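You operate a simulated robot arm through the tools that you are given. There is no shell and no other tool. Be economical: measure what you need, move in short steps, check, and stop when the job is done.

You are at the controls of a simulated two-armed robot. One attempt, no reset.

TASK
Pick up the white scoop from the top of the packing bench with one hand, pass it to the other hand and put it on the top of the parts bench.

The check looks at the end state, three seconds after you hand in, the way a careful person would. Anything else that was tipped, shoved, dropped, spilled or broken makes it a failure.

THE ROBOT
Two 7-joint arms with two-finger parallel grippers on one trunk, on a base that drives. Base frame: it is fixed to the floor where the robot stands at the start and does not move with it; the origin is under the middle of the robot, x ahead of it, y to its left, z up; the surface under the hand at the start is at about z = 1. Lengths are in m, angles in degrees, forces in N, time in s.
The left shoulder is at the start at [0.07, 0.163, 1.07], the right one opposite. With the tool pointing down near the work surface each hand reaches from about 0.22 to 0.84 m from the robot's upright axis, wherever it stands, measured 20 degrees to its own side. Places, roughly: top of the parts bench [0.6, 3, 0.9]. Payload 3.43 kg a hand.
The tool frame of a hand sits at the grasp point between the pads (the TCP): z along the fingers, y along the line on which they close. The tips reach 0.034 m beyond it. The gripper opens to 0.128 m. The fingers are 0.024 m wide and 0.012 m thick; the gripper's body (0.048 by 0.13 m) begins 0.096 m behind the TCP.
Orientation is told as [roll, pitch, yaw] about the base's x, y, z axes, in that order, counted from this pose: with the fingers straight down and closing along the base's y, the tool's x points along the base's -x, its y along +y and its z along -z.

THE INTERFACE
- The arms move only by the tool apply_moves. It takes "left_motion", "right_motion" or both (then of equal length, played together; a hand with none holds still); each is a list of rows, each an object of numbers (a shift or turn left out is 0, a gripper value left out holds the last): "rx", "ry", "rz": the turn, a rotation vector about the base's x, y, z in degrees; "tx", "ty", "tz": the shift along the base's x, y, z in m; "claw": the opening in per cent of the stroke, from 0 (shut) to 100 (fully open). In form: [{"rx": .., "ry": .., "rz": .., "tx": .., "ty": .., "tz": .., "claw": ..}, ...]. A call has 1 to 20 rows; each row shifts and turns the commanded pose from where the row before left it. Each row takes 0.2 s and may step no farther than 0.05 m and 8.6 degrees from the row before; otherwise, or with a gripper value out of range, the whole call is refused. A pose out of reach is approached as far as the arm can. The call stops where the force on the tool passes 40 N (or 10 N more than at its start, if that is more) or the arm is blocked; 0.2 s more then pass. The fingers move at their own pace (about 0.153 m/s each) and stop on an object; they squeeze with about 27 N. The grip force told is the motor's: it shows also when the fingers shut on nothing. Time passes only in rows, and 0.2 s behind the last, so rows that do not move let the fingers close. It gives the time, the measured TCP pose, the force on the tool (base axes), the opening and the grip force at its end, in the units of the frame above (readings bear some noise), with the torque about the TCP (base axes, N m) and any sound that the robot's microphone picked up.
- Cameras (640 x 400 px; columns grow to the right, rows downward): "scene" is now at [0.1359, 0.0056, 1.293]; the picture's right is [0.09, -1.00, 0.00], its down [-0.61, -0.05, -0.79] and it looks along [0.79, 0.07, -0.61] (base axes); focal length 273 px, centre (320, 200). "left" rides on the left gripper at [0.076, 0.011, -0.16] in its tool frame; the picture's right is [-0.15, 0.99, 0.00], its down [-0.88, -0.13, -0.46] and it looks along [-0.45, -0.07, 0.89] (tool axes); focal length 234 px, centre (320, 200). "right" rides on the right gripper at [0.076, -0.011, -0.16] in its tool frame; the picture's right is [0.15, 0.99, 0.00], its down [-0.88, 0.13, -0.46] and it looks along [-0.45, 0.07, 0.89] (tool axes); focal length 234 px, centre (320, 200). There is no depth. A picture from a camera that has moved, and an enlarged one, comes with that camera's place and axes in the base frame and with its lens.
- snapshot(camera): a new picture of that camera. It takes no simulated time.
- lift_body(by): slides the trunk up (or, below 0, down) by that many m; the arms and the scene camera ride with it, the base frame stays. It gives what a move gives, with no picture.
- base_move(legs): drives the robot by 1 to 6 legs, each [ahead, left, turn to the left] in m, m and degrees, along the robot's own axes; the way and the turn of a leg run together, so that a leg with both is an arc; at most 1.5 m and 180 degrees a leg. The arms and the cameras ride along, it lands a little off, and it stops where it bumps. It gives what a move gives.
- head_to(pan, tilt): turns the head with the scene camera to pan (to the left, within 86 degrees either way) and tilt (down, from -29 to 69), counted from straight ahead of the robot. It gives what a move gives.
- inspect(camera, box): a new picture of the part [left, top, right, bottom] of that camera's present view, enlarged. It takes no simulated time.
- job_done(): hands the job in; it is judged then, once.

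Go step by step. Nothing tells you exact positions but the pictures and the camera data: compare them with the known pose of the tool, close in by small moves and look again before you grip or let go. The budget is 120 turns and 92 pictures, counting those below and the enlarged ones. Unless the task says otherwise, let go and move clear before handing in, and close with one line.

The tools are called after "Emit:" as a command line: name --argument value ..., lists and objects as JSON in quotes. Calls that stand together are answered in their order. apply_moves: Moves the arms, as the interface text tells. Its arguments: {"type":"object","properties":{"left_motion":{"type":"array","items":{"type":"object","properties":{"rx":{"type":"number"},"ry":{"type":"number"},"rz":{"type":"number"},"tx":{"type":"number"},"ty":{"type":"number"},"tz":{"type":"number"},"claw":{"type":"number"}}}},"right_motion":{"type":"array","items":{"type":"object","properties":{"rx":{"type":"number"},"ry":{"type":"number"},"rz":{"type":"number"},"tx":{"type":"number"},"ty":{"type":"number"},"tz":{"type":"number"},"claw":{"type":"number"}}}}},"required":[]} The other tools are called the same way: lift_body (by) slides the trunk up or down; base_move (legs) drives the base; head_to (pan, tilt) turns the head that bears the scene camera; snapshot (camera) takes a picture; inspect (camera, box) takes an enlarged picture of a part of a camera's view; job_done () hands the job in.

At the start:

```text
clock: 0.0
left_tcp_pos: [0.4724, 0.2193, 1.0088]
left_ee_rot: [0.0, 0.0, 0.1]
left_ft_force: [0.0, -0.3, -0.3]
left_torque: [0.0, -0.02, 0.02]
left_opening: 0.128
left_grip_force: 0.0
right_tcp_pos: [0.5474, -0.2471, 1.069]
right_ee_rot: [0.1, 0.1, 0.1]
right_ft_force: [0.1, 0.2, 0.6]
right_torque: [0.0, 0.0, 0.01]
right_opening: 0.1279
right_grip_force: 0.0
trunk travel left (down, up): [-0.55, 0.39]
robot x, y, heading: [0.0004, -0.0002, 0.3]
head pan, tilt: [5.0, 37.6]
```

scene: 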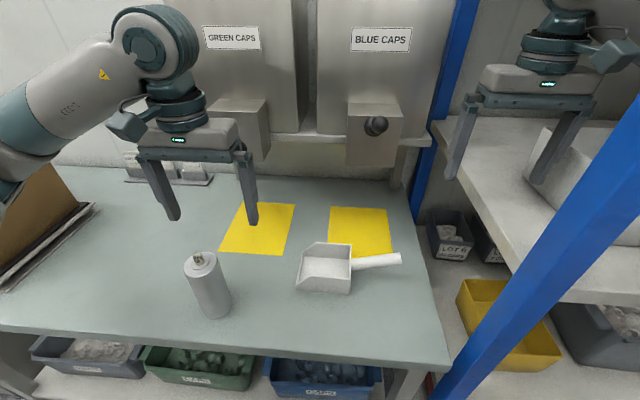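
right: 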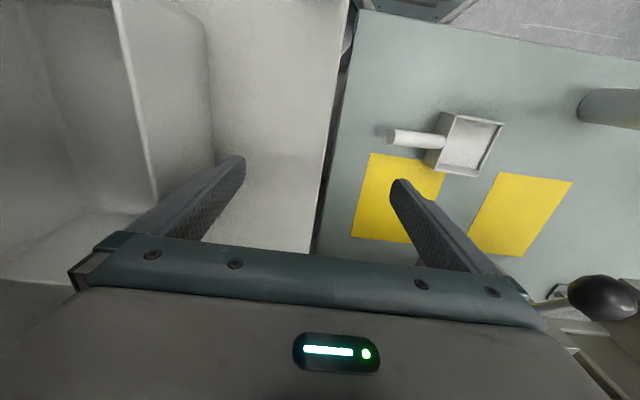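
left: 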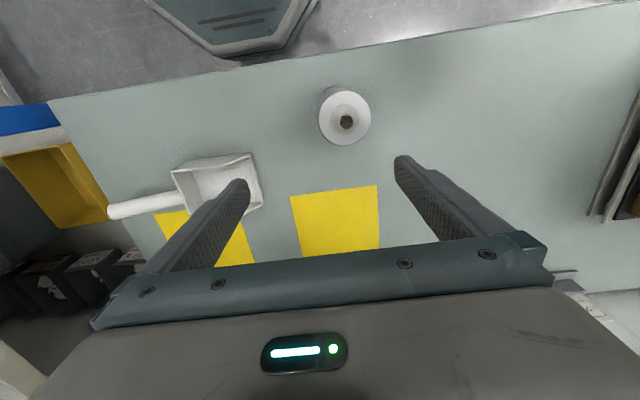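

The scoop lies on the bench with its bowl near [0.5, 0.0] and its handle pointing to the right, ending near [0.53, -0.13, 0.85]. I'll look closer before choosing a grip.

Emit:
inspect --camera "scene" --box '[260, 200, 440, 312]'

Emit:
inspect --camera "left" --box '[90, 120, 290, 245]'

Emit:
inspect --camera "right" --box '[360, 80, 560, 205]'

Emit:
head_to --pan 80 --tilt 20

Emit:
snapshot --camera "scene"

```text
3.56 times, centred on (350, 256) of scene
camera zoom: at [0.1359, 0.0056, 1.293], right [0.09, -1.0, 0.0], down [-0.61, -0.05, -0.79], along [0.79, 0.07, -0.61], focal length 972 px, centre (213, 1)
```

zoom: 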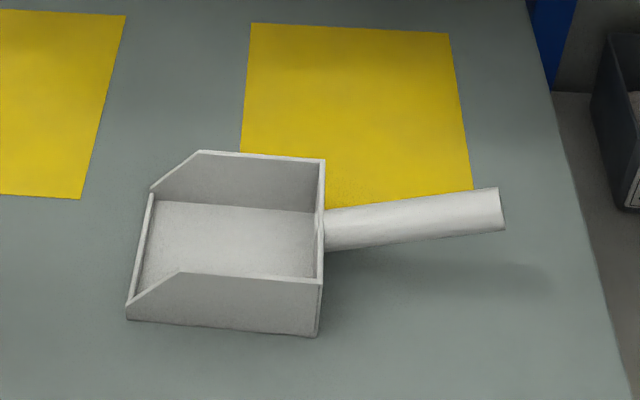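

```text
3.20 times, centred on (190, 182) of left
camera zoom: at [0.3965, 0.2309, 1.1686], right [0.15, 0.99, 0.0], down [0.88, -0.13, 0.46], along [0.45, -0.07, -0.89], focal length 749 px, centre (736, 256)
```

zoom: 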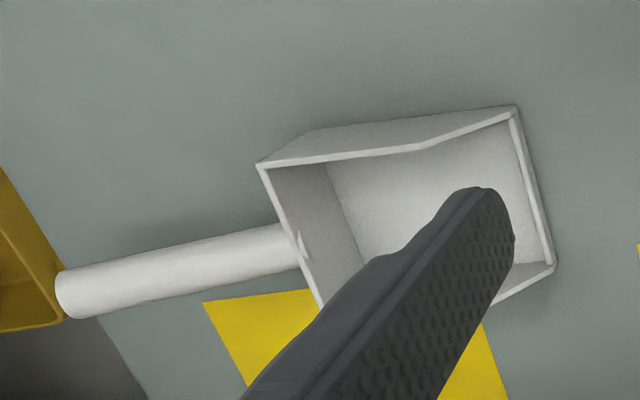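

```text
3.20 times, centred on (460, 142) of right
camera zoom: at [0.4712, -0.2601, 1.2298], right [-0.15, 0.99, 0.0], down [0.88, 0.13, 0.46], along [0.45, 0.07, -0.89], focal length 749 px, centre (-128, 384)
```

zoom: 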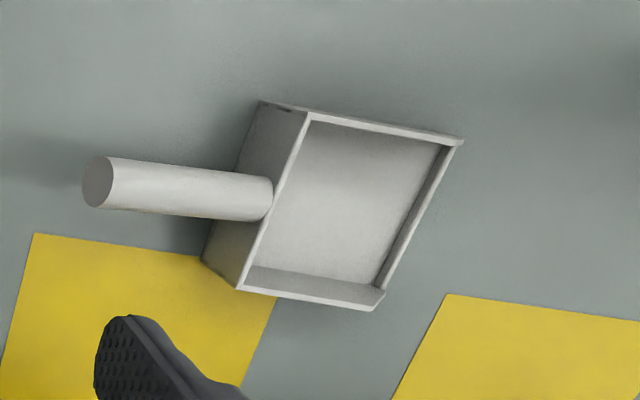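

```text
clock: 1.5
left_tcp_pos: [0.4724, 0.2206, 1.0098]
left_ee_rot: [0.0, 0.0, 0.0]
left_ft_force: [-0.2, -0.3, -0.9]
left_torque: [-0.01, 0.01, 0.03]
left_opening: 0.1279
left_grip_force: 0.1
right_tcp_pos: [0.548, -0.2483, 1.0683]
right_ee_rot: [0.1, 0.0, -0.1]
right_ft_force: [-0.6, -0.1, -0.1]
right_torque: [0.01, 0.0, 0.03]
right_opening: 0.128
right_grip_force: 0.1
trunk travel left (down, up): [-0.55, 0.39]
robot x, y, heading: [0.0031, 0.0002, 0.1]
head pan, tilt: [80.0, 20.0]
```

```text
85 pictures are left
camera scene: at [0.066, 0.0898, 1.3209], right [0.98, -0.17, 0.0], down [-0.06, -0.34, -0.94], along [0.16, 0.93, -0.34], focal length 273 px, centre (320, 200)
```

scene: 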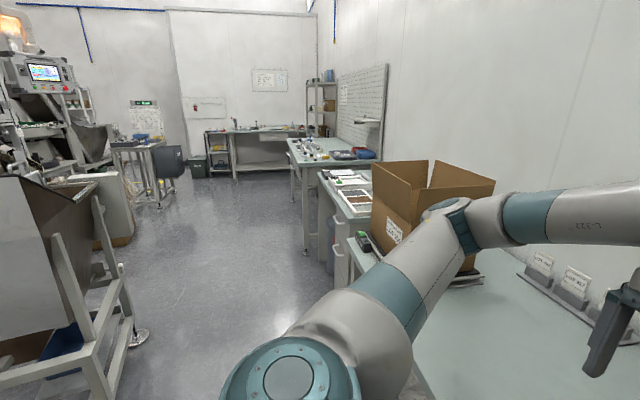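

The bowl's near side wall is at x≈0.489, spans y≈-0.025 to 0.055 with its rim at z≈0.817, and the bench is at about 0.766. A shelf crowds the right hand, so the left hand will pick by that wall and the right will take the handle later in open space. First I turn the left hand and bring it above the wall.

Emit:
apply_moves --left_motion '[{"rz": -8.2, "ty": -0.02, "claw": 45}, {"rz": -8.2, "ty": -0.02}, {"rz": -8.2, "ty": -0.02}, {"rz": -8.2, "ty": -0.02}, {"rz": -8.2, "ty": -0.02}, {"rz": -8.2, "ty": -0.02}, {"rz": -8.2, "ty": -0.02, "tx": 0.005}, {"rz": -8.2, "ty": -0.02, "tx": 0.005}, {"rz": -8.2, "ty": -0.02, "tx": 0.005}, {"rz": -8.2, "ty": -0.02, "tz": -0.02}, {"rz": -8, "tz": -0.03}, {"tz": -0.03}, {}]'

Emit:
head_to --pan 0 --tilt 45

Emit:
snapshot --camera "scene"

Emit:
snapshot --camera "left"

```text
clock: 4.3
left_tcp_pos: [0.4842, 0.0259, 0.9501]
left_ee_rot: [-0.1, 0.0, -89.7]
left_ft_force: [0.3, 0.1, -0.3]
left_torque: [-0.01, 0.02, 0.01]
left_opening: 0.0577
left_grip_force: 0.0
left hand out of reach, approached as far as the arm can: row 12
right_tcp_pos: [0.5468, -0.2491, 1.0689]
right_ee_rot: [0.0, 0.0, 0.0]
right_ft_force: [-0.3, 0.4, 0.1]
right_torque: [-0.01, -0.01, -0.03]
right_opening: 0.1281
right_grip_force: 0.0
trunk travel left (down, up): [-0.55, 0.39]
robot x, y, heading: [-0.0027, -0.0011, -0.1]
head pan, tilt: [80.0, 20.0]
```

```text
clock: 5.8
left_tcp_pos: [0.4843, 0.0248, 0.9527]
left_ee_rot: [0.0, -0.1, -89.6]
left_ft_force: [0.7, 0.0, 0.6]
left_torque: [0.0, 0.07, 0.05]
left_opening: 0.0577
left_grip_force: 0.0
right_tcp_pos: [0.5481, -0.248, 1.0698]
right_ee_rot: [0.0, -0.1, 0.0]
right_ft_force: [-0.1, 0.2, -0.2]
right_torque: [-0.02, -0.01, 0.0]
right_opening: 0.1281
right_grip_force: 0.0
trunk travel left (down, up): [-0.55, 0.39]
robot x, y, heading: [-0.0027, -0.0001, -0.2]
head pan, tilt: [0.0, 45.0]
```

```text
84 pictures are left
camera scene: at [0.1311, -0.0019, 1.2823], right [0.0, -1.0, 0.0], down [-0.71, 0.0, -0.71], along [0.71, 0.0, -0.71], focal length 273 px, centre (320, 200)
```

scene: 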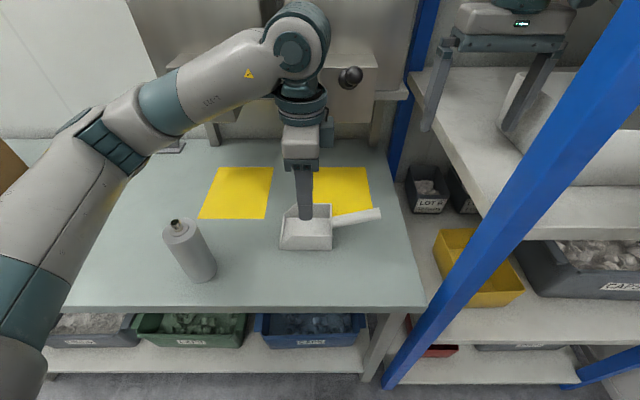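

```text
83 pictures are left
camera left: at [0.494, 0.1014, 1.1122], right [0.99, -0.14, 0.0], down [-0.12, -0.88, 0.46], along [-0.06, -0.45, -0.89], focal length 234 px, centre (320, 200)
```

left: 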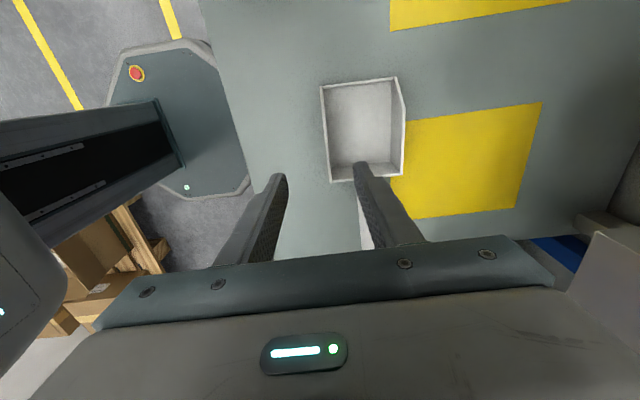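

The left arm can't go lower in this pose, so the trunk must come down; first the right hand has to clear the shelf and the blue post. I'll look to the right.

Emit:
head_to --pan -50 --tilt 25

Emit:
snapshot --camera "scene"

Emit:
snapshot --camera "right"

```text
clock: 7.0
left_tcp_pos: [0.4834, 0.0259, 0.9532]
left_ee_rot: [0.0, 0.0, -89.5]
left_ft_force: [0.4, -1.0, 0.3]
left_torque: [-0.02, 0.0, -0.03]
left_opening: 0.0579
left_grip_force: 0.0
right_tcp_pos: [0.5475, -0.2477, 1.0692]
right_ee_rot: [0.0, 0.0, 0.0]
right_ft_force: [-0.6, 0.5, 0.9]
right_torque: [-0.02, -0.03, 0.01]
right_opening: 0.128
right_grip_force: 0.1
trunk travel left (down, up): [-0.55, 0.39]
robot x, y, heading: [0.0044, -0.0028, 0.2]
head pan, tilt: [-50.0, 25.0]
```

```text
82 pictures are left
camera scene: at [0.109, -0.0725, 1.3128], right [-0.77, -0.64, 0.0], down [-0.27, 0.32, -0.91], along [0.58, -0.69, -0.42], focal length 273 px, centre (320, 200)
```

scene: 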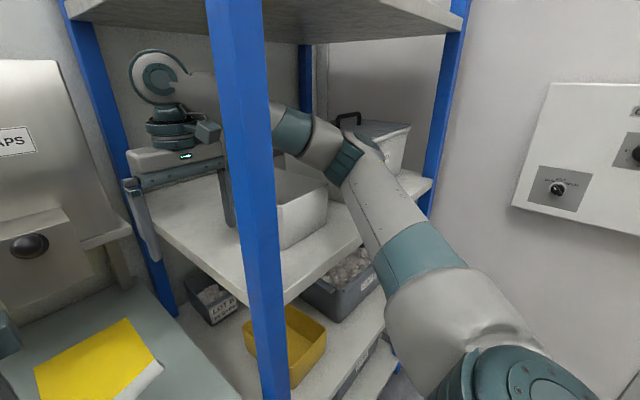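

```text
81 pictures are left
camera right: at [0.4712, -0.2602, 1.2298], right [-0.15, 0.99, 0.0], down [0.88, 0.13, 0.46], along [0.45, 0.07, -0.89], focal length 234 px, centre (320, 200)
```

right: 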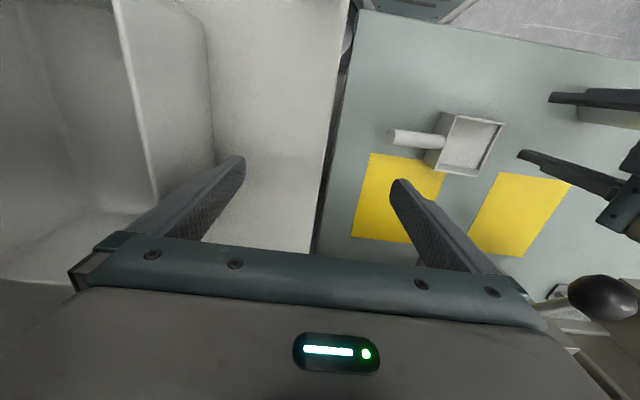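

The right arm is actually inside the rack, to the right of the blue post (post ≈[0.34, -0.215]), between a lower shelf (z≈1.02) and an upper one (z≈1.38), with a bin at y<-0.34. I must thread it out: shut the gripper, tilt the fingers forward above the bin, shift right of the post, then back out.

Emit:
apply_moves --right_motion '[{"claw": 0}, {}, {}, {"ry": -7.5, "tx": 0.0213, "ty": -0.004, "tz": 0.002}, {"ry": -7.5, "tx": 0.0208, "ty": -0.004, "tz": 0.006}, {"ry": -7.5, "tx": 0.0197, "ty": -0.004, "tz": 0.01}, {"ry": -7.5, "tx": 0.0182, "ty": -0.004, "tz": 0.014}]'

Emit:
snapshot --camera "scene"

Emit:
snapshot --camera "right"

```text
clock: 8.6
left_tcp_pos: [0.4833, 0.0257, 0.9526]
left_ee_rot: [-0.1, 0.0, -89.5]
left_ft_force: [-0.5, -0.1, 0.2]
left_torque: [-0.03, -0.03, 0.02]
left_opening: 0.0575
left_grip_force: 0.1
right_tcp_pos: [0.6282, -0.2613, 1.1028]
right_ee_rot: [0.0, -30.0, 0.1]
right_ft_force: [0.9, -1.2, 0.5]
right_torque: [-0.03, 0.0, 0.0]
right_opening: 0.0
right_grip_force: 26.6
trunk travel left (down, up): [-0.55, 0.39]
robot x, y, heading: [-0.0039, 0.0004, 0.0]
head pan, tilt: [-50.0, 25.0]
```

```text
80 pictures are left
camera scene: at [0.1089, -0.0728, 1.3129], right [-0.77, -0.64, 0.0], down [-0.27, 0.32, -0.91], along [0.58, -0.69, -0.42], focal length 273 px, centre (320, 200)
```

scene: 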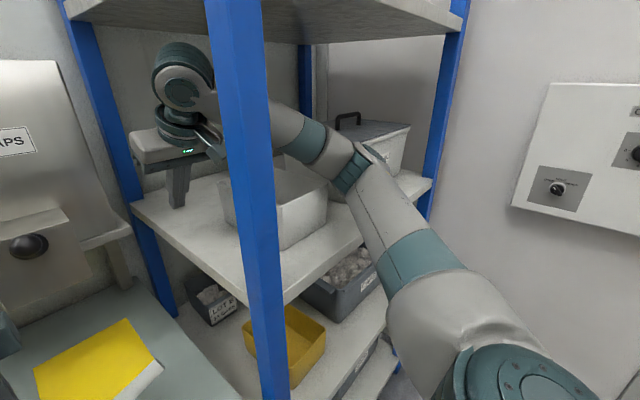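

```text
79 pictures are left
camera right: at [0.4808, -0.274, 1.2031], right [-0.13, 0.99, -0.07], down [0.53, 0.13, 0.84], along [0.84, 0.07, -0.54], focal length 234 px, centre (320, 200)
```

right: 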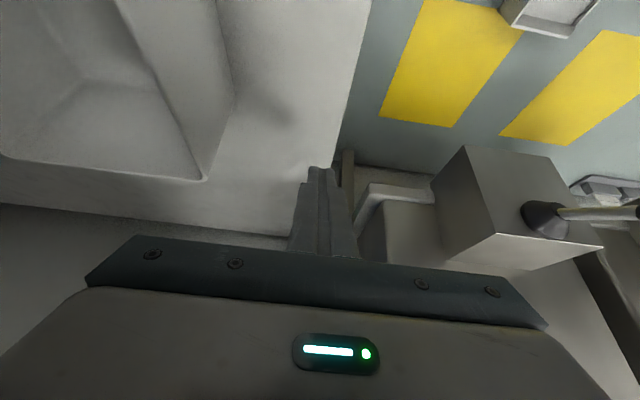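

The tilt works and the wrist still clears the upper shelf. I continue tilting to 60°, pulling back slightly.

Emit:
apply_moves --right_motion '[{"ry": -7.5, "tx": 0.0161, "ty": -0.004, "tz": 0.015}, {"ry": -7.5, "tx": 0.0136, "ty": -0.004, "tz": 0.018}, {"ry": -7.5, "tx": 0.0107, "ty": -0.004, "tz": 0.021}, {"ry": -7.5, "tx": 0.0074, "ty": -0.004, "tz": 0.023}, {}]'

Emit:
snapshot --camera "scene"

Emit:
snapshot --camera "right"

```text
clock: 9.8
left_tcp_pos: [0.4828, 0.0261, 0.9526]
left_ee_rot: [0.1, 0.1, -89.6]
left_ft_force: [-0.3, -0.4, 0.9]
left_torque: [-0.03, 0.0, -0.03]
left_opening: 0.0576
left_grip_force: 0.2
right_tcp_pos: [0.6757, -0.2776, 1.1779]
right_ee_rot: [-0.2, -60.1, 0.2]
right_ft_force: [-0.1, -0.3, 0.7]
right_torque: [-0.01, -0.03, -0.02]
right_opening: 0.0
right_grip_force: 27.0
trunk travel left (down, up): [-0.55, 0.39]
robot x, y, heading: [-0.0015, -0.0021, -0.2]
head pan, tilt: [-50.0, 25.0]
```

```text
78 pictures are left
camera scene: at [0.1082, -0.072, 1.3128], right [-0.77, -0.64, 0.0], down [-0.27, 0.32, -0.91], along [0.58, -0.69, -0.42], focal length 273 px, centre (320, 200)
```

scene: 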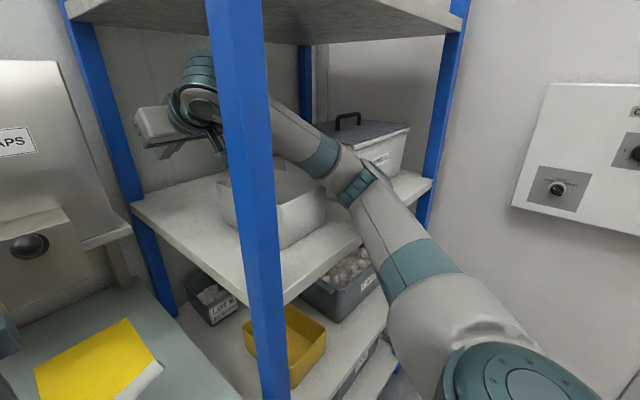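

```text
77 pictures are left
camera right: at [0.4983, -0.2897, 1.1937], right [-0.07, 0.99, -0.13], down [0.04, 0.13, 0.99], along [1.0, 0.07, -0.05], focal length 234 px, centre (320, 200)
```

right: 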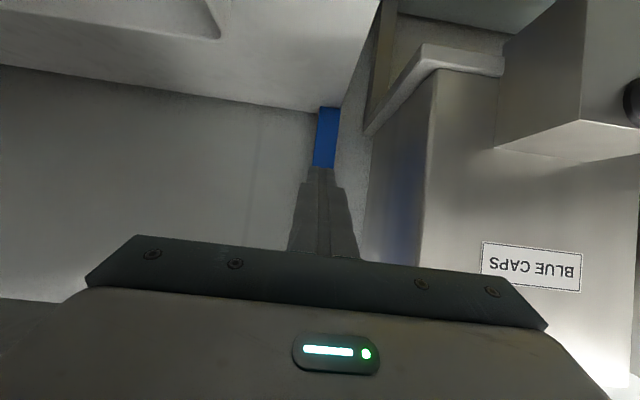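

Fingers now point forward above the bin rim. I shift the hand to the right of the post.

Emit:
apply_moves --right_motion '[{"ty": -0.02}, {"ty": -0.02}, {"ty": -0.02}, {"ty": -0.02}, {"ty": -0.01}, {}]'

Emit:
snapshot --camera "scene"

Emit:
snapshot --camera "right"

```text
clock: 11.2
left_tcp_pos: [0.4804, 0.0317, 0.9539]
left_ee_rot: [0.1, -0.4, -89.5]
left_ft_force: [0.1, -0.2, -0.1]
left_torque: [0.03, -0.01, -0.01]
left_opening: 0.0577
left_grip_force: 0.1
right_tcp_pos: [0.6706, -0.363, 1.1846]
right_ee_rot: [-0.8, -60.2, 0.7]
right_ft_force: [0.3, -0.1, -0.1]
right_torque: [-0.03, 0.0, 0.02]
right_opening: 0.0002
right_grip_force: 26.8
trunk travel left (down, up): [-0.55, 0.39]
robot x, y, heading: [-0.0022, -0.0021, -0.1]
head pan, tilt: [-50.0, 25.0]
```

```text
76 pictures are left
camera scene: at [0.1047, -0.0637, 1.314], right [-0.77, -0.64, 0.0], down [-0.27, 0.32, -0.91], along [0.58, -0.7, -0.42], focal length 273 px, centre (320, 200)
```

scene: 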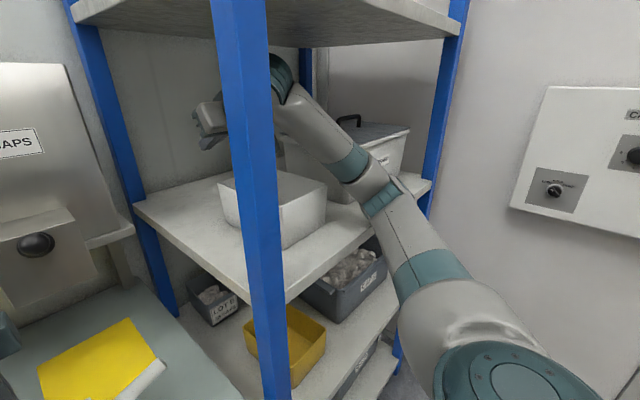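

```text
75 pictures are left
camera right: at [0.4945, -0.3746, 1.1987], right [-0.07, 0.99, -0.13], down [0.04, 0.14, 0.99], along [1.0, 0.07, -0.05], focal length 234 px, centre (320, 200)
```

right: 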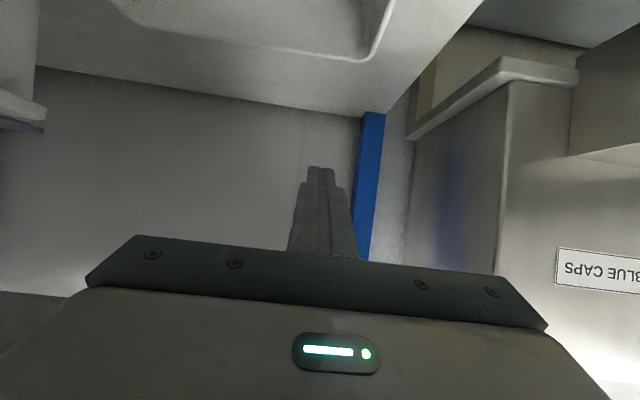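

The left hand and head shifted several mm when I moved right, which hints that the right elbow is pressing on something. I'll look at the elbow before moving on.

Emit:
head_to --pan -75 --tilt 35

Emit:
snapshot --camera "scene"

Emit:
snapshot --camera "left"

```text
clock: 12.1
left_tcp_pos: [0.4794, 0.0324, 0.9544]
left_ee_rot: [0.2, -0.3, -89.6]
left_ft_force: [0.4, 0.5, -0.1]
left_torque: [0.0, -0.01, 0.02]
left_opening: 0.0577
left_grip_force: 0.0
right_tcp_pos: [0.6719, -0.3631, 1.1843]
right_ee_rot: [-0.7, -60.3, 0.6]
right_ft_force: [0.0, -0.3, 0.1]
right_torque: [0.01, 0.03, 0.03]
right_opening: 0.0
right_grip_force: 27.0
trunk travel left (down, up): [-0.55, 0.39]
robot x, y, heading: [-0.0002, 0.0008, 0.1]
head pan, tilt: [-75.0, 35.0]
```

```text
74 pictures are left
camera scene: at [0.0678, -0.0786, 1.2981], right [-0.97, -0.26, 0.0], down [-0.15, 0.55, -0.82], along [0.21, -0.8, -0.57], focal length 273 px, centre (320, 200)
```

scene: 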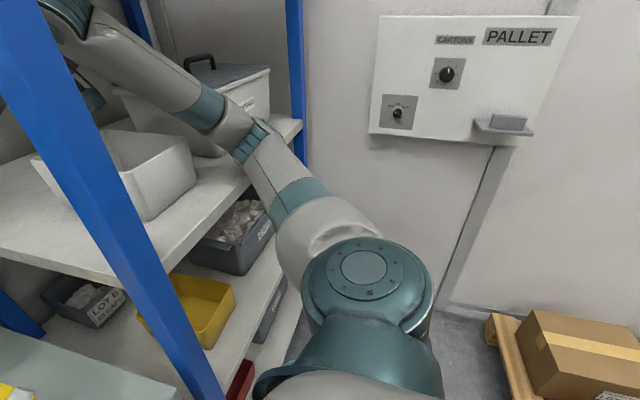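

```text
73 pictures are left
camera left: at [0.49, 0.1084, 1.1136], right [0.99, -0.14, 0.0], down [-0.13, -0.88, 0.46], along [-0.06, -0.46, -0.89], focal length 234 px, centre (320, 200)
```

left: 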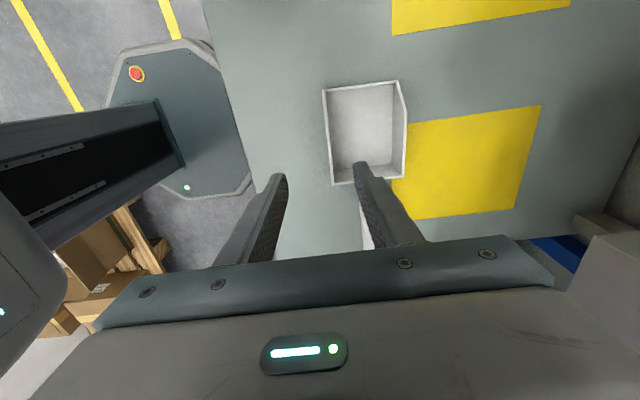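

I can't see a clear touch, so I test by easing back 3 cm and seeing whether the lean goes away.

Emit:
apply_moves --right_motion '[{"ty": 0.01}, {"ty": 0.01}, {"ty": 0.01}, {}]'

Emit:
head_to --pan -62 --tilt 15

Emit:
snapshot --camera "scene"

```text
clock: 13.3
left_tcp_pos: [0.4753, 0.0213, 0.9547]
left_ee_rot: [0.3, -0.4, -90.5]
left_ft_force: [0.9, 0.6, -0.3]
left_torque: [-0.01, 0.07, -0.01]
left_opening: 0.0575
left_grip_force: 0.1
right_tcp_pos: [0.6538, -0.3605, 1.1904]
right_ee_rot: [-0.9, -60.9, -1.8]
right_ft_force: [1.0, -1.1, -0.1]
right_torque: [-0.02, -0.02, 0.0]
right_opening: 0.0003
right_grip_force: 26.5
trunk travel left (down, up): [-0.55, 0.39]
robot x, y, heading: [-0.0038, 0.0029, -1.2]
head pan, tilt: [-75.0, 35.0]
stopped in row 4 (right hand): the arm was blocked; the commanded pose is now the measured one
```

```text
clock: 14.1
left_tcp_pos: [0.473, 0.0204, 0.9574]
left_ee_rot: [0.6, -0.2, -90.5]
left_ft_force: [-0.2, -0.7, -0.1]
left_torque: [-0.01, 0.0, 0.0]
left_opening: 0.0575
left_grip_force: 0.1
right_tcp_pos: [0.6533, -0.3585, 1.1919]
right_ee_rot: [-0.7, -61.1, -1.6]
right_ft_force: [0.0, -0.9, -1.9]
right_torque: [-0.01, 0.03, -0.02]
right_opening: 0.0
right_grip_force: 26.9
trunk travel left (down, up): [-0.55, 0.39]
robot x, y, heading: [-0.0016, -0.0002, -1.1]
head pan, tilt: [-62.0, 15.0]
```

```text
72 pictures are left
camera scene: at [0.0761, -0.0823, 1.3305], right [-0.89, -0.46, -0.01], down [-0.11, 0.23, -0.97], along [0.44, -0.86, -0.25], focal length 273 px, centre (320, 200)
```

scene: 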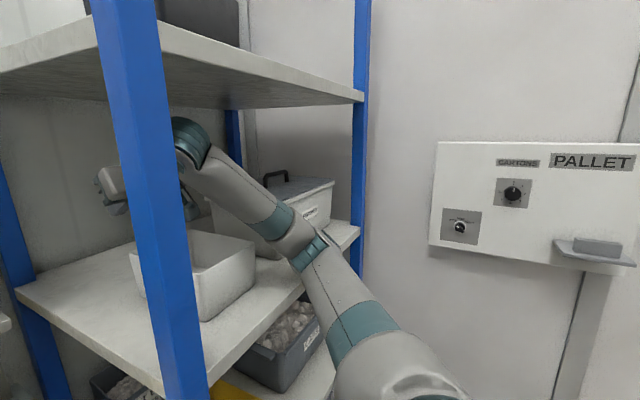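

The robot is being propped from below on the right side, most likely by the elbow resting on the lower shelf's front edge. Backing straight out should slide it off; the hand (left side at y≈-0.295) is already right of the post (right side ≈-0.24). I back a little and check.

Emit:
base_move --legs '[[-0.04, 0, 0]]'

Emit:
snapshot --camera "scene"

Emit:
snapshot --camera "right"

```text
clock: 15.0
left_tcp_pos: [0.4433, 0.0215, 0.952]
left_ee_rot: [-0.1, 0.0, -90.0]
left_ft_force: [0.2, 0.0, -0.1]
left_torque: [-0.02, -0.02, 0.02]
left_opening: 0.0576
left_grip_force: 0.0
right_tcp_pos: [0.6304, -0.3528, 1.1801]
right_ee_rot: [-0.3, -60.1, -1.1]
right_ft_force: [0.0, 0.1, 0.3]
right_torque: [-0.02, 0.0, -0.03]
right_opening: 0.0001
right_grip_force: 27.2
trunk travel left (down, up): [-0.55, 0.39]
robot x, y, heading: [-0.0395, 0.0038, -0.4]
head pan, tilt: [-62.0, 15.0]
```

```text
71 pictures are left
camera scene: at [0.0527, -0.0845, 1.3287], right [-0.89, -0.46, 0.0], down [-0.12, 0.23, -0.97], along [0.45, -0.86, -0.26], focal length 273 px, centre (320, 200)
```

scene: 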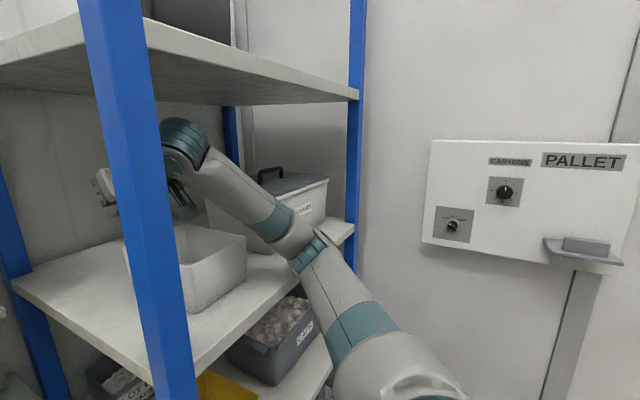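

```text
70 pictures are left
camera right: at [0.4534, -0.3608, 1.1953], right [-0.05, 0.99, -0.13], down [0.05, 0.13, 0.99], along [1.0, 0.04, -0.05], focal length 234 px, centre (320, 200)
```

right: 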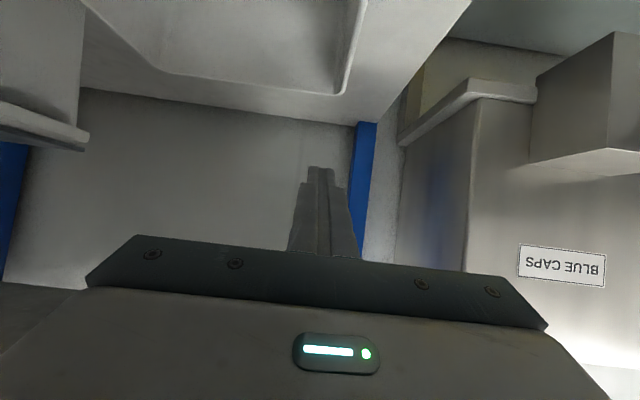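

The lean is gone. I keep backing out in small legs.

Emit:
base_move --legs '[[-0.06, 0, 0]]'

Emit:
snapshot --camera "scene"

```text
clock: 15.9
left_tcp_pos: [0.3842, 0.0206, 0.9535]
left_ee_rot: [0.0, -0.1, -90.1]
left_ft_force: [-0.1, 0.0, -0.1]
left_torque: [-0.02, -0.05, 0.01]
left_opening: 0.0575
left_grip_force: 0.0
right_tcp_pos: [0.5693, -0.3546, 1.1823]
right_ee_rot: [-0.1, -60.2, -1.4]
right_ft_force: [0.6, -0.3, 0.6]
right_torque: [-0.01, 0.01, -0.01]
right_opening: 0.0003
right_grip_force: 26.5
trunk travel left (down, up): [-0.55, 0.39]
robot x, y, heading: [-0.1006, -0.0018, -0.6]
head pan, tilt: [-62.0, 15.0]
```

```text
69 pictures are left
camera scene: at [-0.0074, -0.0843, 1.3292], right [-0.89, -0.46, 0.0], down [-0.12, 0.23, -0.97], along [0.45, -0.86, -0.26], focal length 273 px, centre (320, 200)
```

scene: 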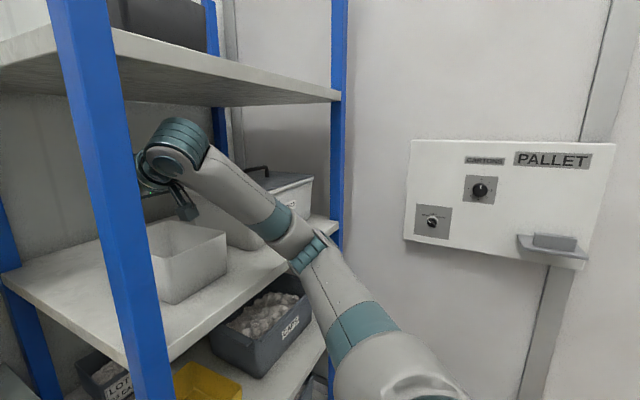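

The wrist is passing the post. I add a little clearance by shifting the hand 2 cm further right and continue back.

Emit:
apply_moves --right_motion '[{"ty": -0.01}, {"ty": -0.01}, {}]'

Emit:
base_move --legs '[[-0.07, 0, 0.5]]'

Emit:
snapshot --camera "scene"

Emit:
snapshot --camera "right"

```text
clock: 16.8
left_tcp_pos: [0.3848, 0.0218, 0.9517]
left_ee_rot: [-0.1, 0.0, -90.1]
left_ft_force: [0.7, -0.3, 0.1]
left_torque: [0.03, 0.02, 0.01]
left_opening: 0.0574
left_grip_force: 0.1
right_tcp_pos: [0.573, -0.3726, 1.182]
right_ee_rot: [-0.2, -60.1, -1.2]
right_ft_force: [-0.3, -0.1, 0.3]
right_torque: [0.01, 0.01, 0.0]
right_opening: 0.0
right_grip_force: 26.6
trunk travel left (down, up): [-0.55, 0.39]
robot x, y, heading: [-0.0972, 0.0002, -0.9]
head pan, tilt: [-62.0, 15.0]
```

```text
clock: 17.8
left_tcp_pos: [0.3153, 0.0251, 0.9525]
left_ee_rot: [0.0, 0.0, -89.7]
left_ft_force: [-0.6, 1.0, 0.1]
left_torque: [0.02, -0.06, -0.01]
left_opening: 0.0574
left_grip_force: 0.0
right_tcp_pos: [0.5048, -0.3663, 1.1825]
right_ee_rot: [-0.1, -60.2, -0.8]
right_ft_force: [0.1, 0.2, 1.3]
right_torque: [0.02, 0.0, 0.0]
right_opening: 0.0
right_grip_force: 27.2
trunk travel left (down, up): [-0.55, 0.39]
robot x, y, heading: [-0.1681, 0.0013, -0.1]
head pan, tilt: [-62.0, 15.0]
```

```text
68 pictures are left
camera scene: at [-0.0758, -0.0832, 1.3292], right [-0.88, -0.47, 0.0], down [-0.12, 0.23, -0.97], along [0.45, -0.85, -0.26], focal length 273 px, centre (320, 200)
```

scene: 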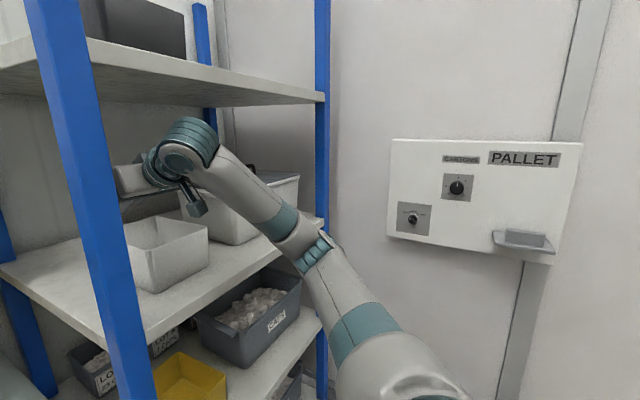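

```text
67 pictures are left
camera right: at [0.327, -0.3754, 1.1975], right [-0.06, 0.99, -0.13], down [0.04, 0.13, 0.99], along [1.0, 0.05, -0.05], focal length 234 px, centre (320, 200)
```

right: 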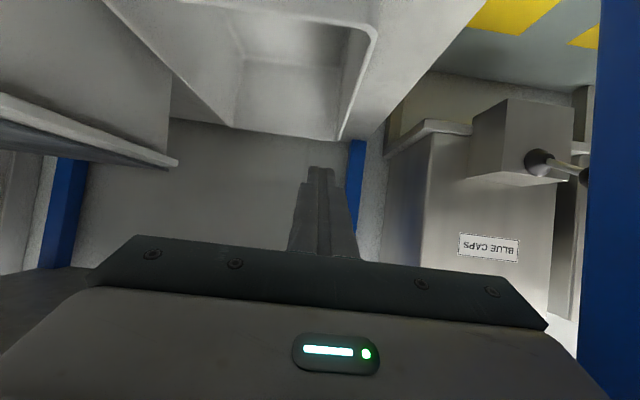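

The gripper is clear on the right of the post; continuing to back out.

Emit:
base_move --legs '[[-0.1, 0, 0]]'

Emit:
snapshot --camera "scene"

```text
clock: 18.9
left_tcp_pos: [0.2173, 0.0248, 0.9524]
left_ee_rot: [0.0, 0.0, -89.8]
left_ft_force: [0.0, 0.0, 0.5]
left_torque: [-0.03, -0.04, 0.0]
left_opening: 0.0578
left_grip_force: 0.1
right_tcp_pos: [0.4058, -0.3671, 1.1815]
right_ee_rot: [-0.3, -60.2, -0.9]
right_ft_force: [-0.7, 0.1, 0.2]
right_torque: [-0.03, 0.0, 0.02]
right_opening: 0.0
right_grip_force: 27.1
trunk travel left (down, up): [-0.55, 0.39]
robot x, y, heading: [-0.2644, 0.0037, -0.2]
head pan, tilt: [-62.0, 15.0]
```

```text
66 pictures are left
camera scene: at [-0.1732, -0.0832, 1.3291], right [-0.88, -0.47, 0.0], down [-0.12, 0.23, -0.97], along [0.45, -0.85, -0.26], focal length 273 px, centre (320, 200)
```

scene: 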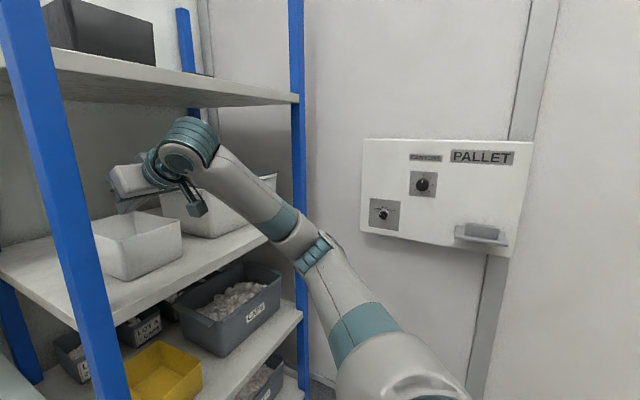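

Continuing until the fingers are out of the rack.

Emit:
base_move --legs '[[-0.14, 0, 0]]'

Emit:
head_to --pan -20 --tilt 35

Emit:
snapshot --camera "scene"

```text
clock: 20.2
left_tcp_pos: [0.1424, 0.074, 0.9519]
left_ee_rot: [-0.2, -0.1, -86.5]
left_ft_force: [0.2, -0.2, 0.5]
left_torque: [-0.02, 0.03, 0.02]
left_opening: 0.0576
left_grip_force: 0.0
right_tcp_pos: [0.3525, -0.3067, 1.1828]
right_ee_rot: [-0.6, -60.0, 2.8]
right_ft_force: [0.4, 1.2, 0.7]
right_torque: [-0.01, -0.03, -0.03]
right_opening: 0.0
right_grip_force: 26.6
trunk travel left (down, up): [-0.55, 0.39]
robot x, y, heading: [-0.3373, 0.0198, 2.8]
head pan, tilt: [-62.0, 15.0]
stopped in leg 1: the robot was blocked; the commanded pose is now the measured one
```

```text
clock: 21.2
left_tcp_pos: [0.1417, 0.0707, 0.9527]
left_ee_rot: [-0.1, 0.0, -86.6]
left_ft_force: [-0.5, 0.5, -0.5]
left_torque: [0.01, 0.02, 0.03]
left_opening: 0.0577
left_grip_force: 0.0
right_tcp_pos: [0.3515, -0.3104, 1.183]
right_ee_rot: [-0.2, -60.2, 2.2]
right_ft_force: [0.4, -0.3, 0.3]
right_torque: [0.0, 0.0, -0.01]
right_opening: 0.0003
right_grip_force: 27.2
trunk travel left (down, up): [-0.55, 0.39]
robot x, y, heading: [-0.3389, 0.0195, 2.8]
head pan, tilt: [-20.0, 35.0]
```

```text
65 pictures are left
camera scene: at [-0.2068, -0.0048, 1.2971], right [-0.29, -0.96, 0.0], down [-0.55, 0.17, -0.82], along [0.78, -0.24, -0.57], focal length 273 px, centre (320, 200)
```

scene: 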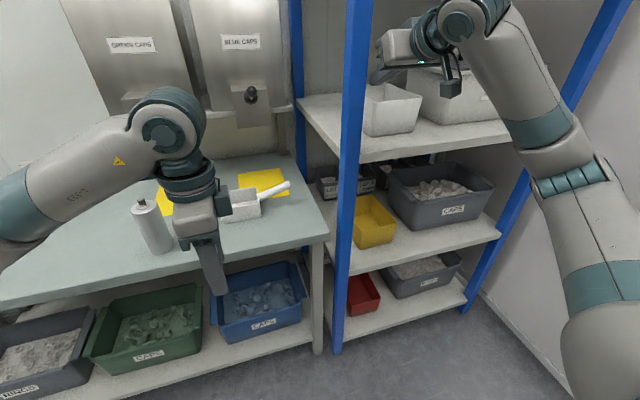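

Backing was blocked, with the robot turned 2.8° left: either the pallet behind on the right or the post. I look both ways before anything else.

Emit:
head_to --pan -86 --tilt 55

Emit:
snapshot --camera "scene"

Emit:
snapshot --camera "right"

Emit:
snapshot --camera "left"

```text
clock: 22.6
left_tcp_pos: [0.1412, 0.0709, 0.9522]
left_ee_rot: [-0.1, 0.1, -86.6]
left_ft_force: [0.2, -0.2, -0.7]
left_torque: [0.01, 0.02, -0.01]
left_opening: 0.0576
left_grip_force: 0.1
right_tcp_pos: [0.3517, -0.3108, 1.1821]
right_ee_rot: [-0.1, -60.1, 2.4]
right_ft_force: [-0.2, 0.6, -0.7]
right_torque: [0.02, -0.02, 0.0]
right_opening: 0.0
right_grip_force: 27.2
trunk travel left (down, up): [-0.55, 0.39]
robot x, y, heading: [-0.34, 0.0224, 2.8]
head pan, tilt: [-85.9, 55.0]
```

```text
64 pictures are left
camera scene: at [-0.2821, -0.0502, 1.2689], right [-0.99, -0.12, 0.0], down [-0.1, 0.81, -0.57], along [0.07, -0.57, -0.82], focal length 273 px, centre (320, 200)
```

scene: 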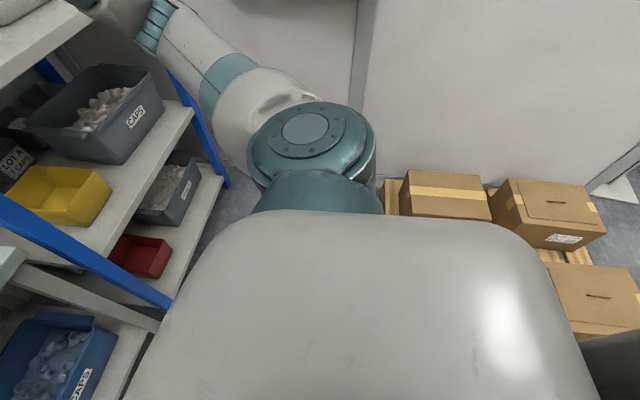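

```text
63 pictures are left
camera right: at [0.1749, -0.3287, 1.1968], right [-0.11, 0.99, -0.13], down [0.04, 0.13, 0.99], along [0.99, 0.1, -0.05], focal length 234 px, centre (320, 200)
```

right: 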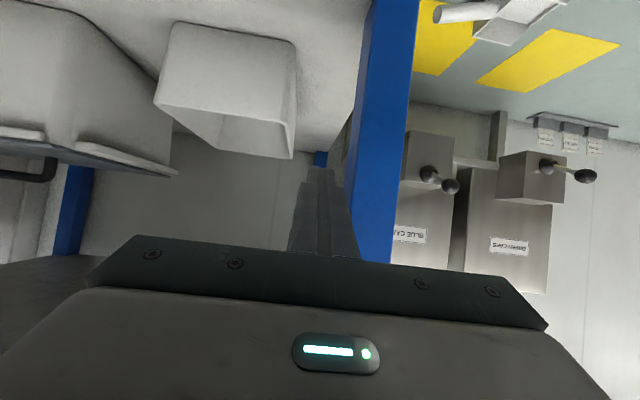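

```text
62 pictures are left
camera left: at [0.1479, 0.1474, 1.112], right [1.0, -0.09, 0.0], down [-0.08, -0.89, 0.46], along [-0.04, -0.45, -0.89], focal length 234 px, centre (320, 200)
```

left: 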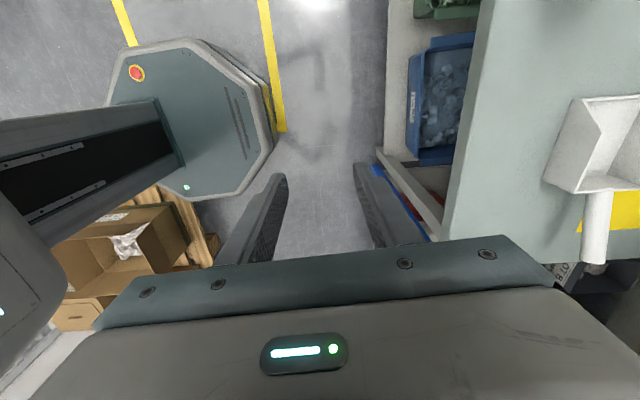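

The base bumped against the pallet at its right rear; the right fingers are just beside the post (post ≈[0.376, -0.258]). I pull the right hand straight back out with the arm.

Emit:
apply_moves --right_motion '[{"tx": -0.02, "ty": -0.002}, {"tx": -0.02, "ty": -0.001}, {"tx": -0.02}, {"tx": -0.02}, {"tx": -0.02}, {}]'

Emit:
snapshot --camera "right"

```text
clock: 24.0
left_tcp_pos: [0.1409, 0.0718, 0.9517]
left_ee_rot: [-0.1, 0.0, -86.7]
left_ft_force: [-0.6, 0.0, 0.3]
left_torque: [0.03, -0.01, -0.01]
left_opening: 0.0575
left_grip_force: 0.1
right_tcp_pos: [0.2523, -0.3132, 1.181]
right_ee_rot: [-0.3, -60.1, 2.2]
right_ft_force: [0.5, -0.2, -0.4]
right_torque: [0.03, 0.02, -0.04]
right_opening: 0.0
right_grip_force: 26.7
trunk travel left (down, up): [-0.55, 0.39]
robot x, y, heading: [-0.3413, 0.0173, 2.9]
head pan, tilt: [-85.9, 55.0]
```

```text
61 pictures are left
camera right: at [0.0771, -0.3313, 1.1968], right [-0.11, 0.99, -0.13], down [0.04, 0.13, 0.99], along [0.99, 0.1, -0.05], focal length 234 px, centre (320, 200)
```

right: 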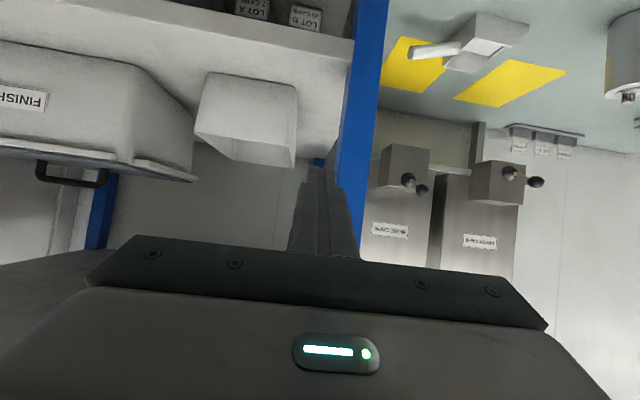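

The right hand is out of the rack. I bring it back to fingers-down, retracted, then yawed +90 so its closing line runs along x.

Emit:
apply_moves --right_motion '[{"ry": 7.5, "tx": -0.02, "ty": 0.01}, {"ry": 7.5, "tx": -0.02, "ty": 0.01}, {"ry": 7.5, "tx": -0.02, "ty": 0.01}, {"ry": 7.5, "tx": -0.02, "ty": 0.01}, {"ry": 7.5, "tx": -0.02, "ty": 0.01}, {"ry": 7.5, "tx": -0.02, "ty": 0.01}, {"ry": 7.5, "tx": -0.02, "ty": 0.01}, {"ry": 7.5, "tx": -0.01, "ty": 0.01}, {}]'

Emit:
apply_moves --right_motion '[{"rz": 8.1}, {"rz": 8.1}, {"rz": 8.1}, {"rz": 8.1}, {"rz": 8.1}, {"rz": 8.1}, {"rz": 8.1}, {"rz": 8.1}, {"rz": 8.1}, {"rz": 8.1}, {"rz": 8.1, "claw": 50}, {}]'

Emit:
head_to --pan 0 --tilt 40

Emit:
snapshot --camera "scene"

```text
clock: 26.0
left_tcp_pos: [0.142, 0.0708, 0.9525]
left_ee_rot: [-0.1, 0.1, -86.7]
left_ft_force: [0.6, -0.2, -0.3]
left_torque: [0.04, -0.05, 0.05]
left_opening: 0.0576
left_grip_force: 0.0
right_tcp_pos: [0.1025, -0.2336, 1.1804]
right_ee_rot: [1.8, -0.1, 1.2]
right_ft_force: [-0.5, -0.3, 1.0]
right_torque: [0.04, 0.0, 0.01]
right_opening: 0.0001
right_grip_force: 26.7
trunk travel left (down, up): [-0.55, 0.39]
robot x, y, heading: [-0.3387, 0.0209, 2.8]
head pan, tilt: [-85.9, 55.0]
```

```text
clock: 28.6
left_tcp_pos: [0.1408, 0.0705, 0.9529]
left_ee_rot: [-0.1, 0.0, -86.6]
left_ft_force: [0.6, -0.4, -0.5]
left_torque: [0.03, -0.02, 0.01]
left_opening: 0.0577
left_grip_force: 0.0
right_tcp_pos: [0.1013, -0.2346, 1.1808]
right_ee_rot: [1.8, -0.1, 90.5]
right_ft_force: [0.8, -0.1, 0.1]
right_torque: [0.01, 0.02, 0.0]
right_opening: 0.0643
right_grip_force: 0.1
trunk travel left (down, up): [-0.55, 0.39]
robot x, y, heading: [-0.3424, 0.0186, 2.9]
head pan, tilt: [-85.9, 55.0]
```

```text
clock: 30.2
left_tcp_pos: [0.1414, 0.0715, 0.9525]
left_ee_rot: [-0.1, 0.1, -86.7]
left_ft_force: [-1.0, -0.3, -0.2]
left_torque: [0.04, -0.02, 0.0]
left_opening: 0.0576
left_grip_force: 0.0
right_tcp_pos: [0.1011, -0.2333, 1.182]
right_ee_rot: [1.9, -0.2, 90.3]
right_ft_force: [0.7, 0.2, -0.4]
right_torque: [0.04, 0.04, 0.02]
right_opening: 0.0643
right_grip_force: 0.0
trunk travel left (down, up): [-0.55, 0.39]
robot x, y, heading: [-0.3419, 0.0204, 2.8]
head pan, tilt: [0.0, 40.0]
```

```text
60 pictures are left
camera scene: at [-0.206, 0.0256, 1.2895], right [0.05, -1.0, 0.0], down [-0.64, -0.03, -0.77], along [0.76, 0.04, -0.64], focal length 273 px, centre (320, 200)
```

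scene: 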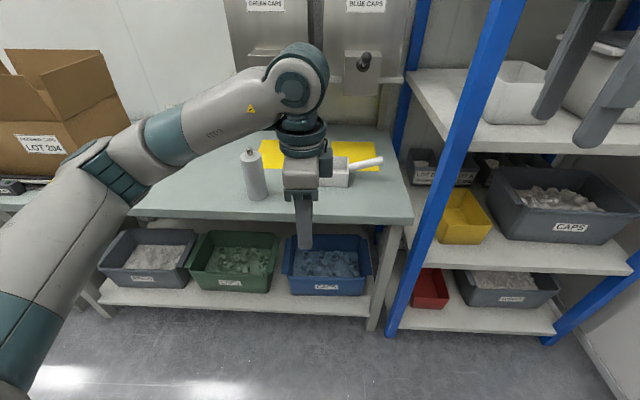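

Now I tuck the right hand in, step away from the pallet, and drive to a stance slightly left of the first one.

Emit:
apply_moves --right_motion '[{"tx": -0.02, "ty": 0.01}, {"tx": -0.02, "ty": 0.01}, {"tx": -0.02, "ty": 0.01}, {"tx": -0.02, "ty": 0.01}, {}]'

Emit:
base_move --legs '[[0.04, 0.03, 0], [0.0, 0.05, -2.8], [0.14, 0, 0]]'

Emit:
snapshot --camera "scene"

Emit:
snapshot --camera "left"

```text
clock: 31.4
left_tcp_pos: [0.1415, 0.0701, 0.9519]
left_ee_rot: [-0.1, 0.1, -86.6]
left_ft_force: [0.2, 0.0, 0.3]
left_torque: [0.03, -0.04, 0.02]
left_opening: 0.0574
left_grip_force: 0.0
right_tcp_pos: [0.0217, -0.1934, 1.182]
right_ee_rot: [1.8, -0.2, 90.3]
right_ft_force: [0.0, -1.1, 0.8]
right_torque: [0.01, -0.03, 0.01]
right_opening: 0.0639
right_grip_force: 0.1
trunk travel left (down, up): [-0.55, 0.39]
robot x, y, heading: [-0.34, 0.0223, 2.8]
head pan, tilt: [0.0, 40.0]
```

```text
clock: 33.8
left_tcp_pos: [0.3201, 0.1284, 0.9536]
left_ee_rot: [-0.1, 0.0, -89.5]
left_ft_force: [-0.8, 0.6, -0.4]
left_torque: [0.01, 0.03, 0.0]
left_opening: 0.0578
left_grip_force: 0.1
right_tcp_pos: [0.1884, -0.1293, 1.1822]
right_ee_rot: [1.8, -0.2, 87.4]
right_ft_force: [0.1, -0.1, 0.6]
right_torque: [0.0, 0.02, 0.0]
right_opening: 0.0641
right_grip_force: 0.1
trunk travel left (down, up): [-0.55, 0.39]
robot x, y, heading: [-0.1633, 0.103, 0.1]
head pan, tilt: [0.0, 40.0]
```

```text
59 pictures are left
camera scene: at [-0.0276, 0.1013, 1.2895], right [0.0, -1.0, 0.0], down [-0.64, 0.0, -0.77], along [0.77, 0.0, -0.64], focal length 273 px, centre (320, 200)
```

scene: 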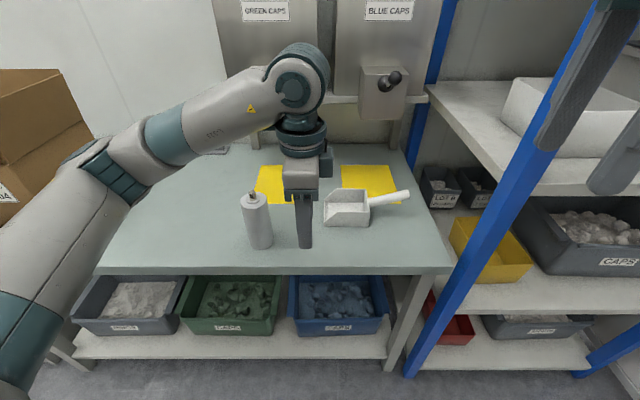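

```text
58 pictures are left
camera left: at [0.3317, 0.205, 1.112], right [0.99, -0.14, 0.0], down [-0.12, -0.88, 0.46], along [-0.06, -0.45, -0.89], focal length 234 px, centre (320, 200)
```

left: 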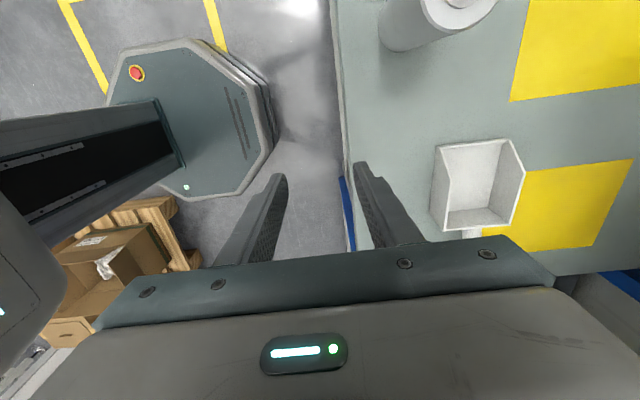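

The scoop is undisturbed. I move the left hand over the bowl's near wall.

Emit:
apply_moves --left_motion '[{"tx": 0.028, "ty": -0.022}, {"tx": 0.028, "ty": -0.022}, {"tx": 0.028, "ty": -0.022}, {"tx": 0.028, "ty": -0.022}, {"tx": 0.028, "ty": -0.018}, {"tx": 0.028}, {}]'

Emit:
lift_body --by -0.06

Emit:
snapshot --camera "scene"

Emit:
snapshot --camera "left"

```text
clock: 35.4
left_tcp_pos: [0.3209, 0.1294, 0.952]
left_ee_rot: [0.0, -0.1, -89.5]
left_ft_force: [0.2, 0.5, -0.8]
left_torque: [0.04, -0.03, 0.0]
left_opening: 0.0573
left_grip_force: 0.0
left hand out of reach, approached as far as the arm can: row 1, 2, 3, 4, 5, 6
right_tcp_pos: [0.188, -0.1273, 1.1816]
right_ee_rot: [1.8, -0.2, 87.4]
right_ft_force: [0.5, 0.7, 0.3]
right_torque: [-0.01, -0.03, 0.0]
right_opening: 0.0639
right_grip_force: 0.0
trunk travel left (down, up): [-0.55, 0.39]
robot x, y, heading: [-0.159, 0.1039, 0.1]
head pan, tilt: [0.0, 40.0]
```

```text
clock: 36.4
left_tcp_pos: [0.32, 0.129, 0.8916]
left_ee_rot: [-0.1, 0.0, -89.6]
left_ft_force: [0.1, 0.1, 0.6]
left_torque: [0.03, 0.0, -0.04]
left_opening: 0.0574
left_grip_force: 0.0
right_tcp_pos: [0.1886, -0.1272, 1.1237]
right_ee_rot: [1.9, -0.2, 87.4]
right_ft_force: [0.1, 0.0, 0.3]
right_torque: [-0.01, 0.01, 0.02]
right_opening: 0.0641
right_grip_force: 0.0
trunk travel left (down, up): [-0.49, 0.45]
robot x, y, heading: [-0.1618, 0.1032, 0.2]
head pan, tilt: [0.0, 40.0]
```

```text
57 pictures are left
camera scene: at [-0.0284, 0.1017, 1.2296], right [0.0, -1.0, 0.0], down [-0.64, 0.0, -0.77], along [0.77, 0.0, -0.64], focal length 273 px, centre (320, 200)
```

scene: 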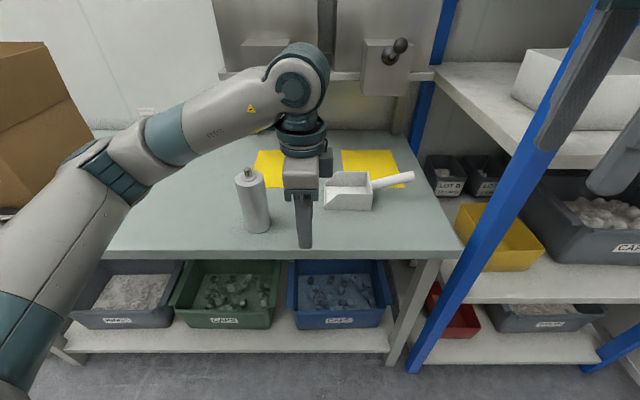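

```text
56 pictures are left
camera left: at [0.3311, 0.2053, 1.0523], right [0.99, -0.14, 0.0], down [-0.12, -0.88, 0.46], along [-0.06, -0.45, -0.89], focal length 234 px, centre (320, 200)
```

left: 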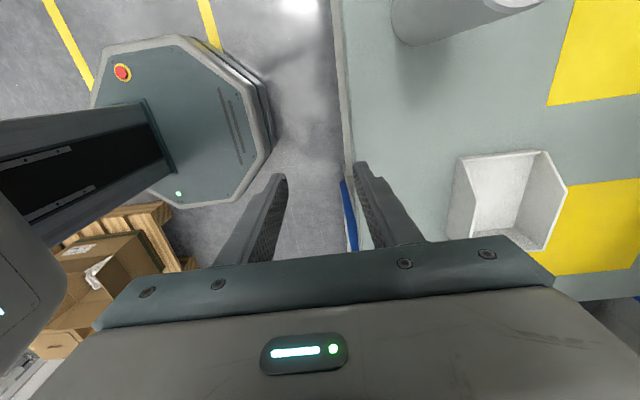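

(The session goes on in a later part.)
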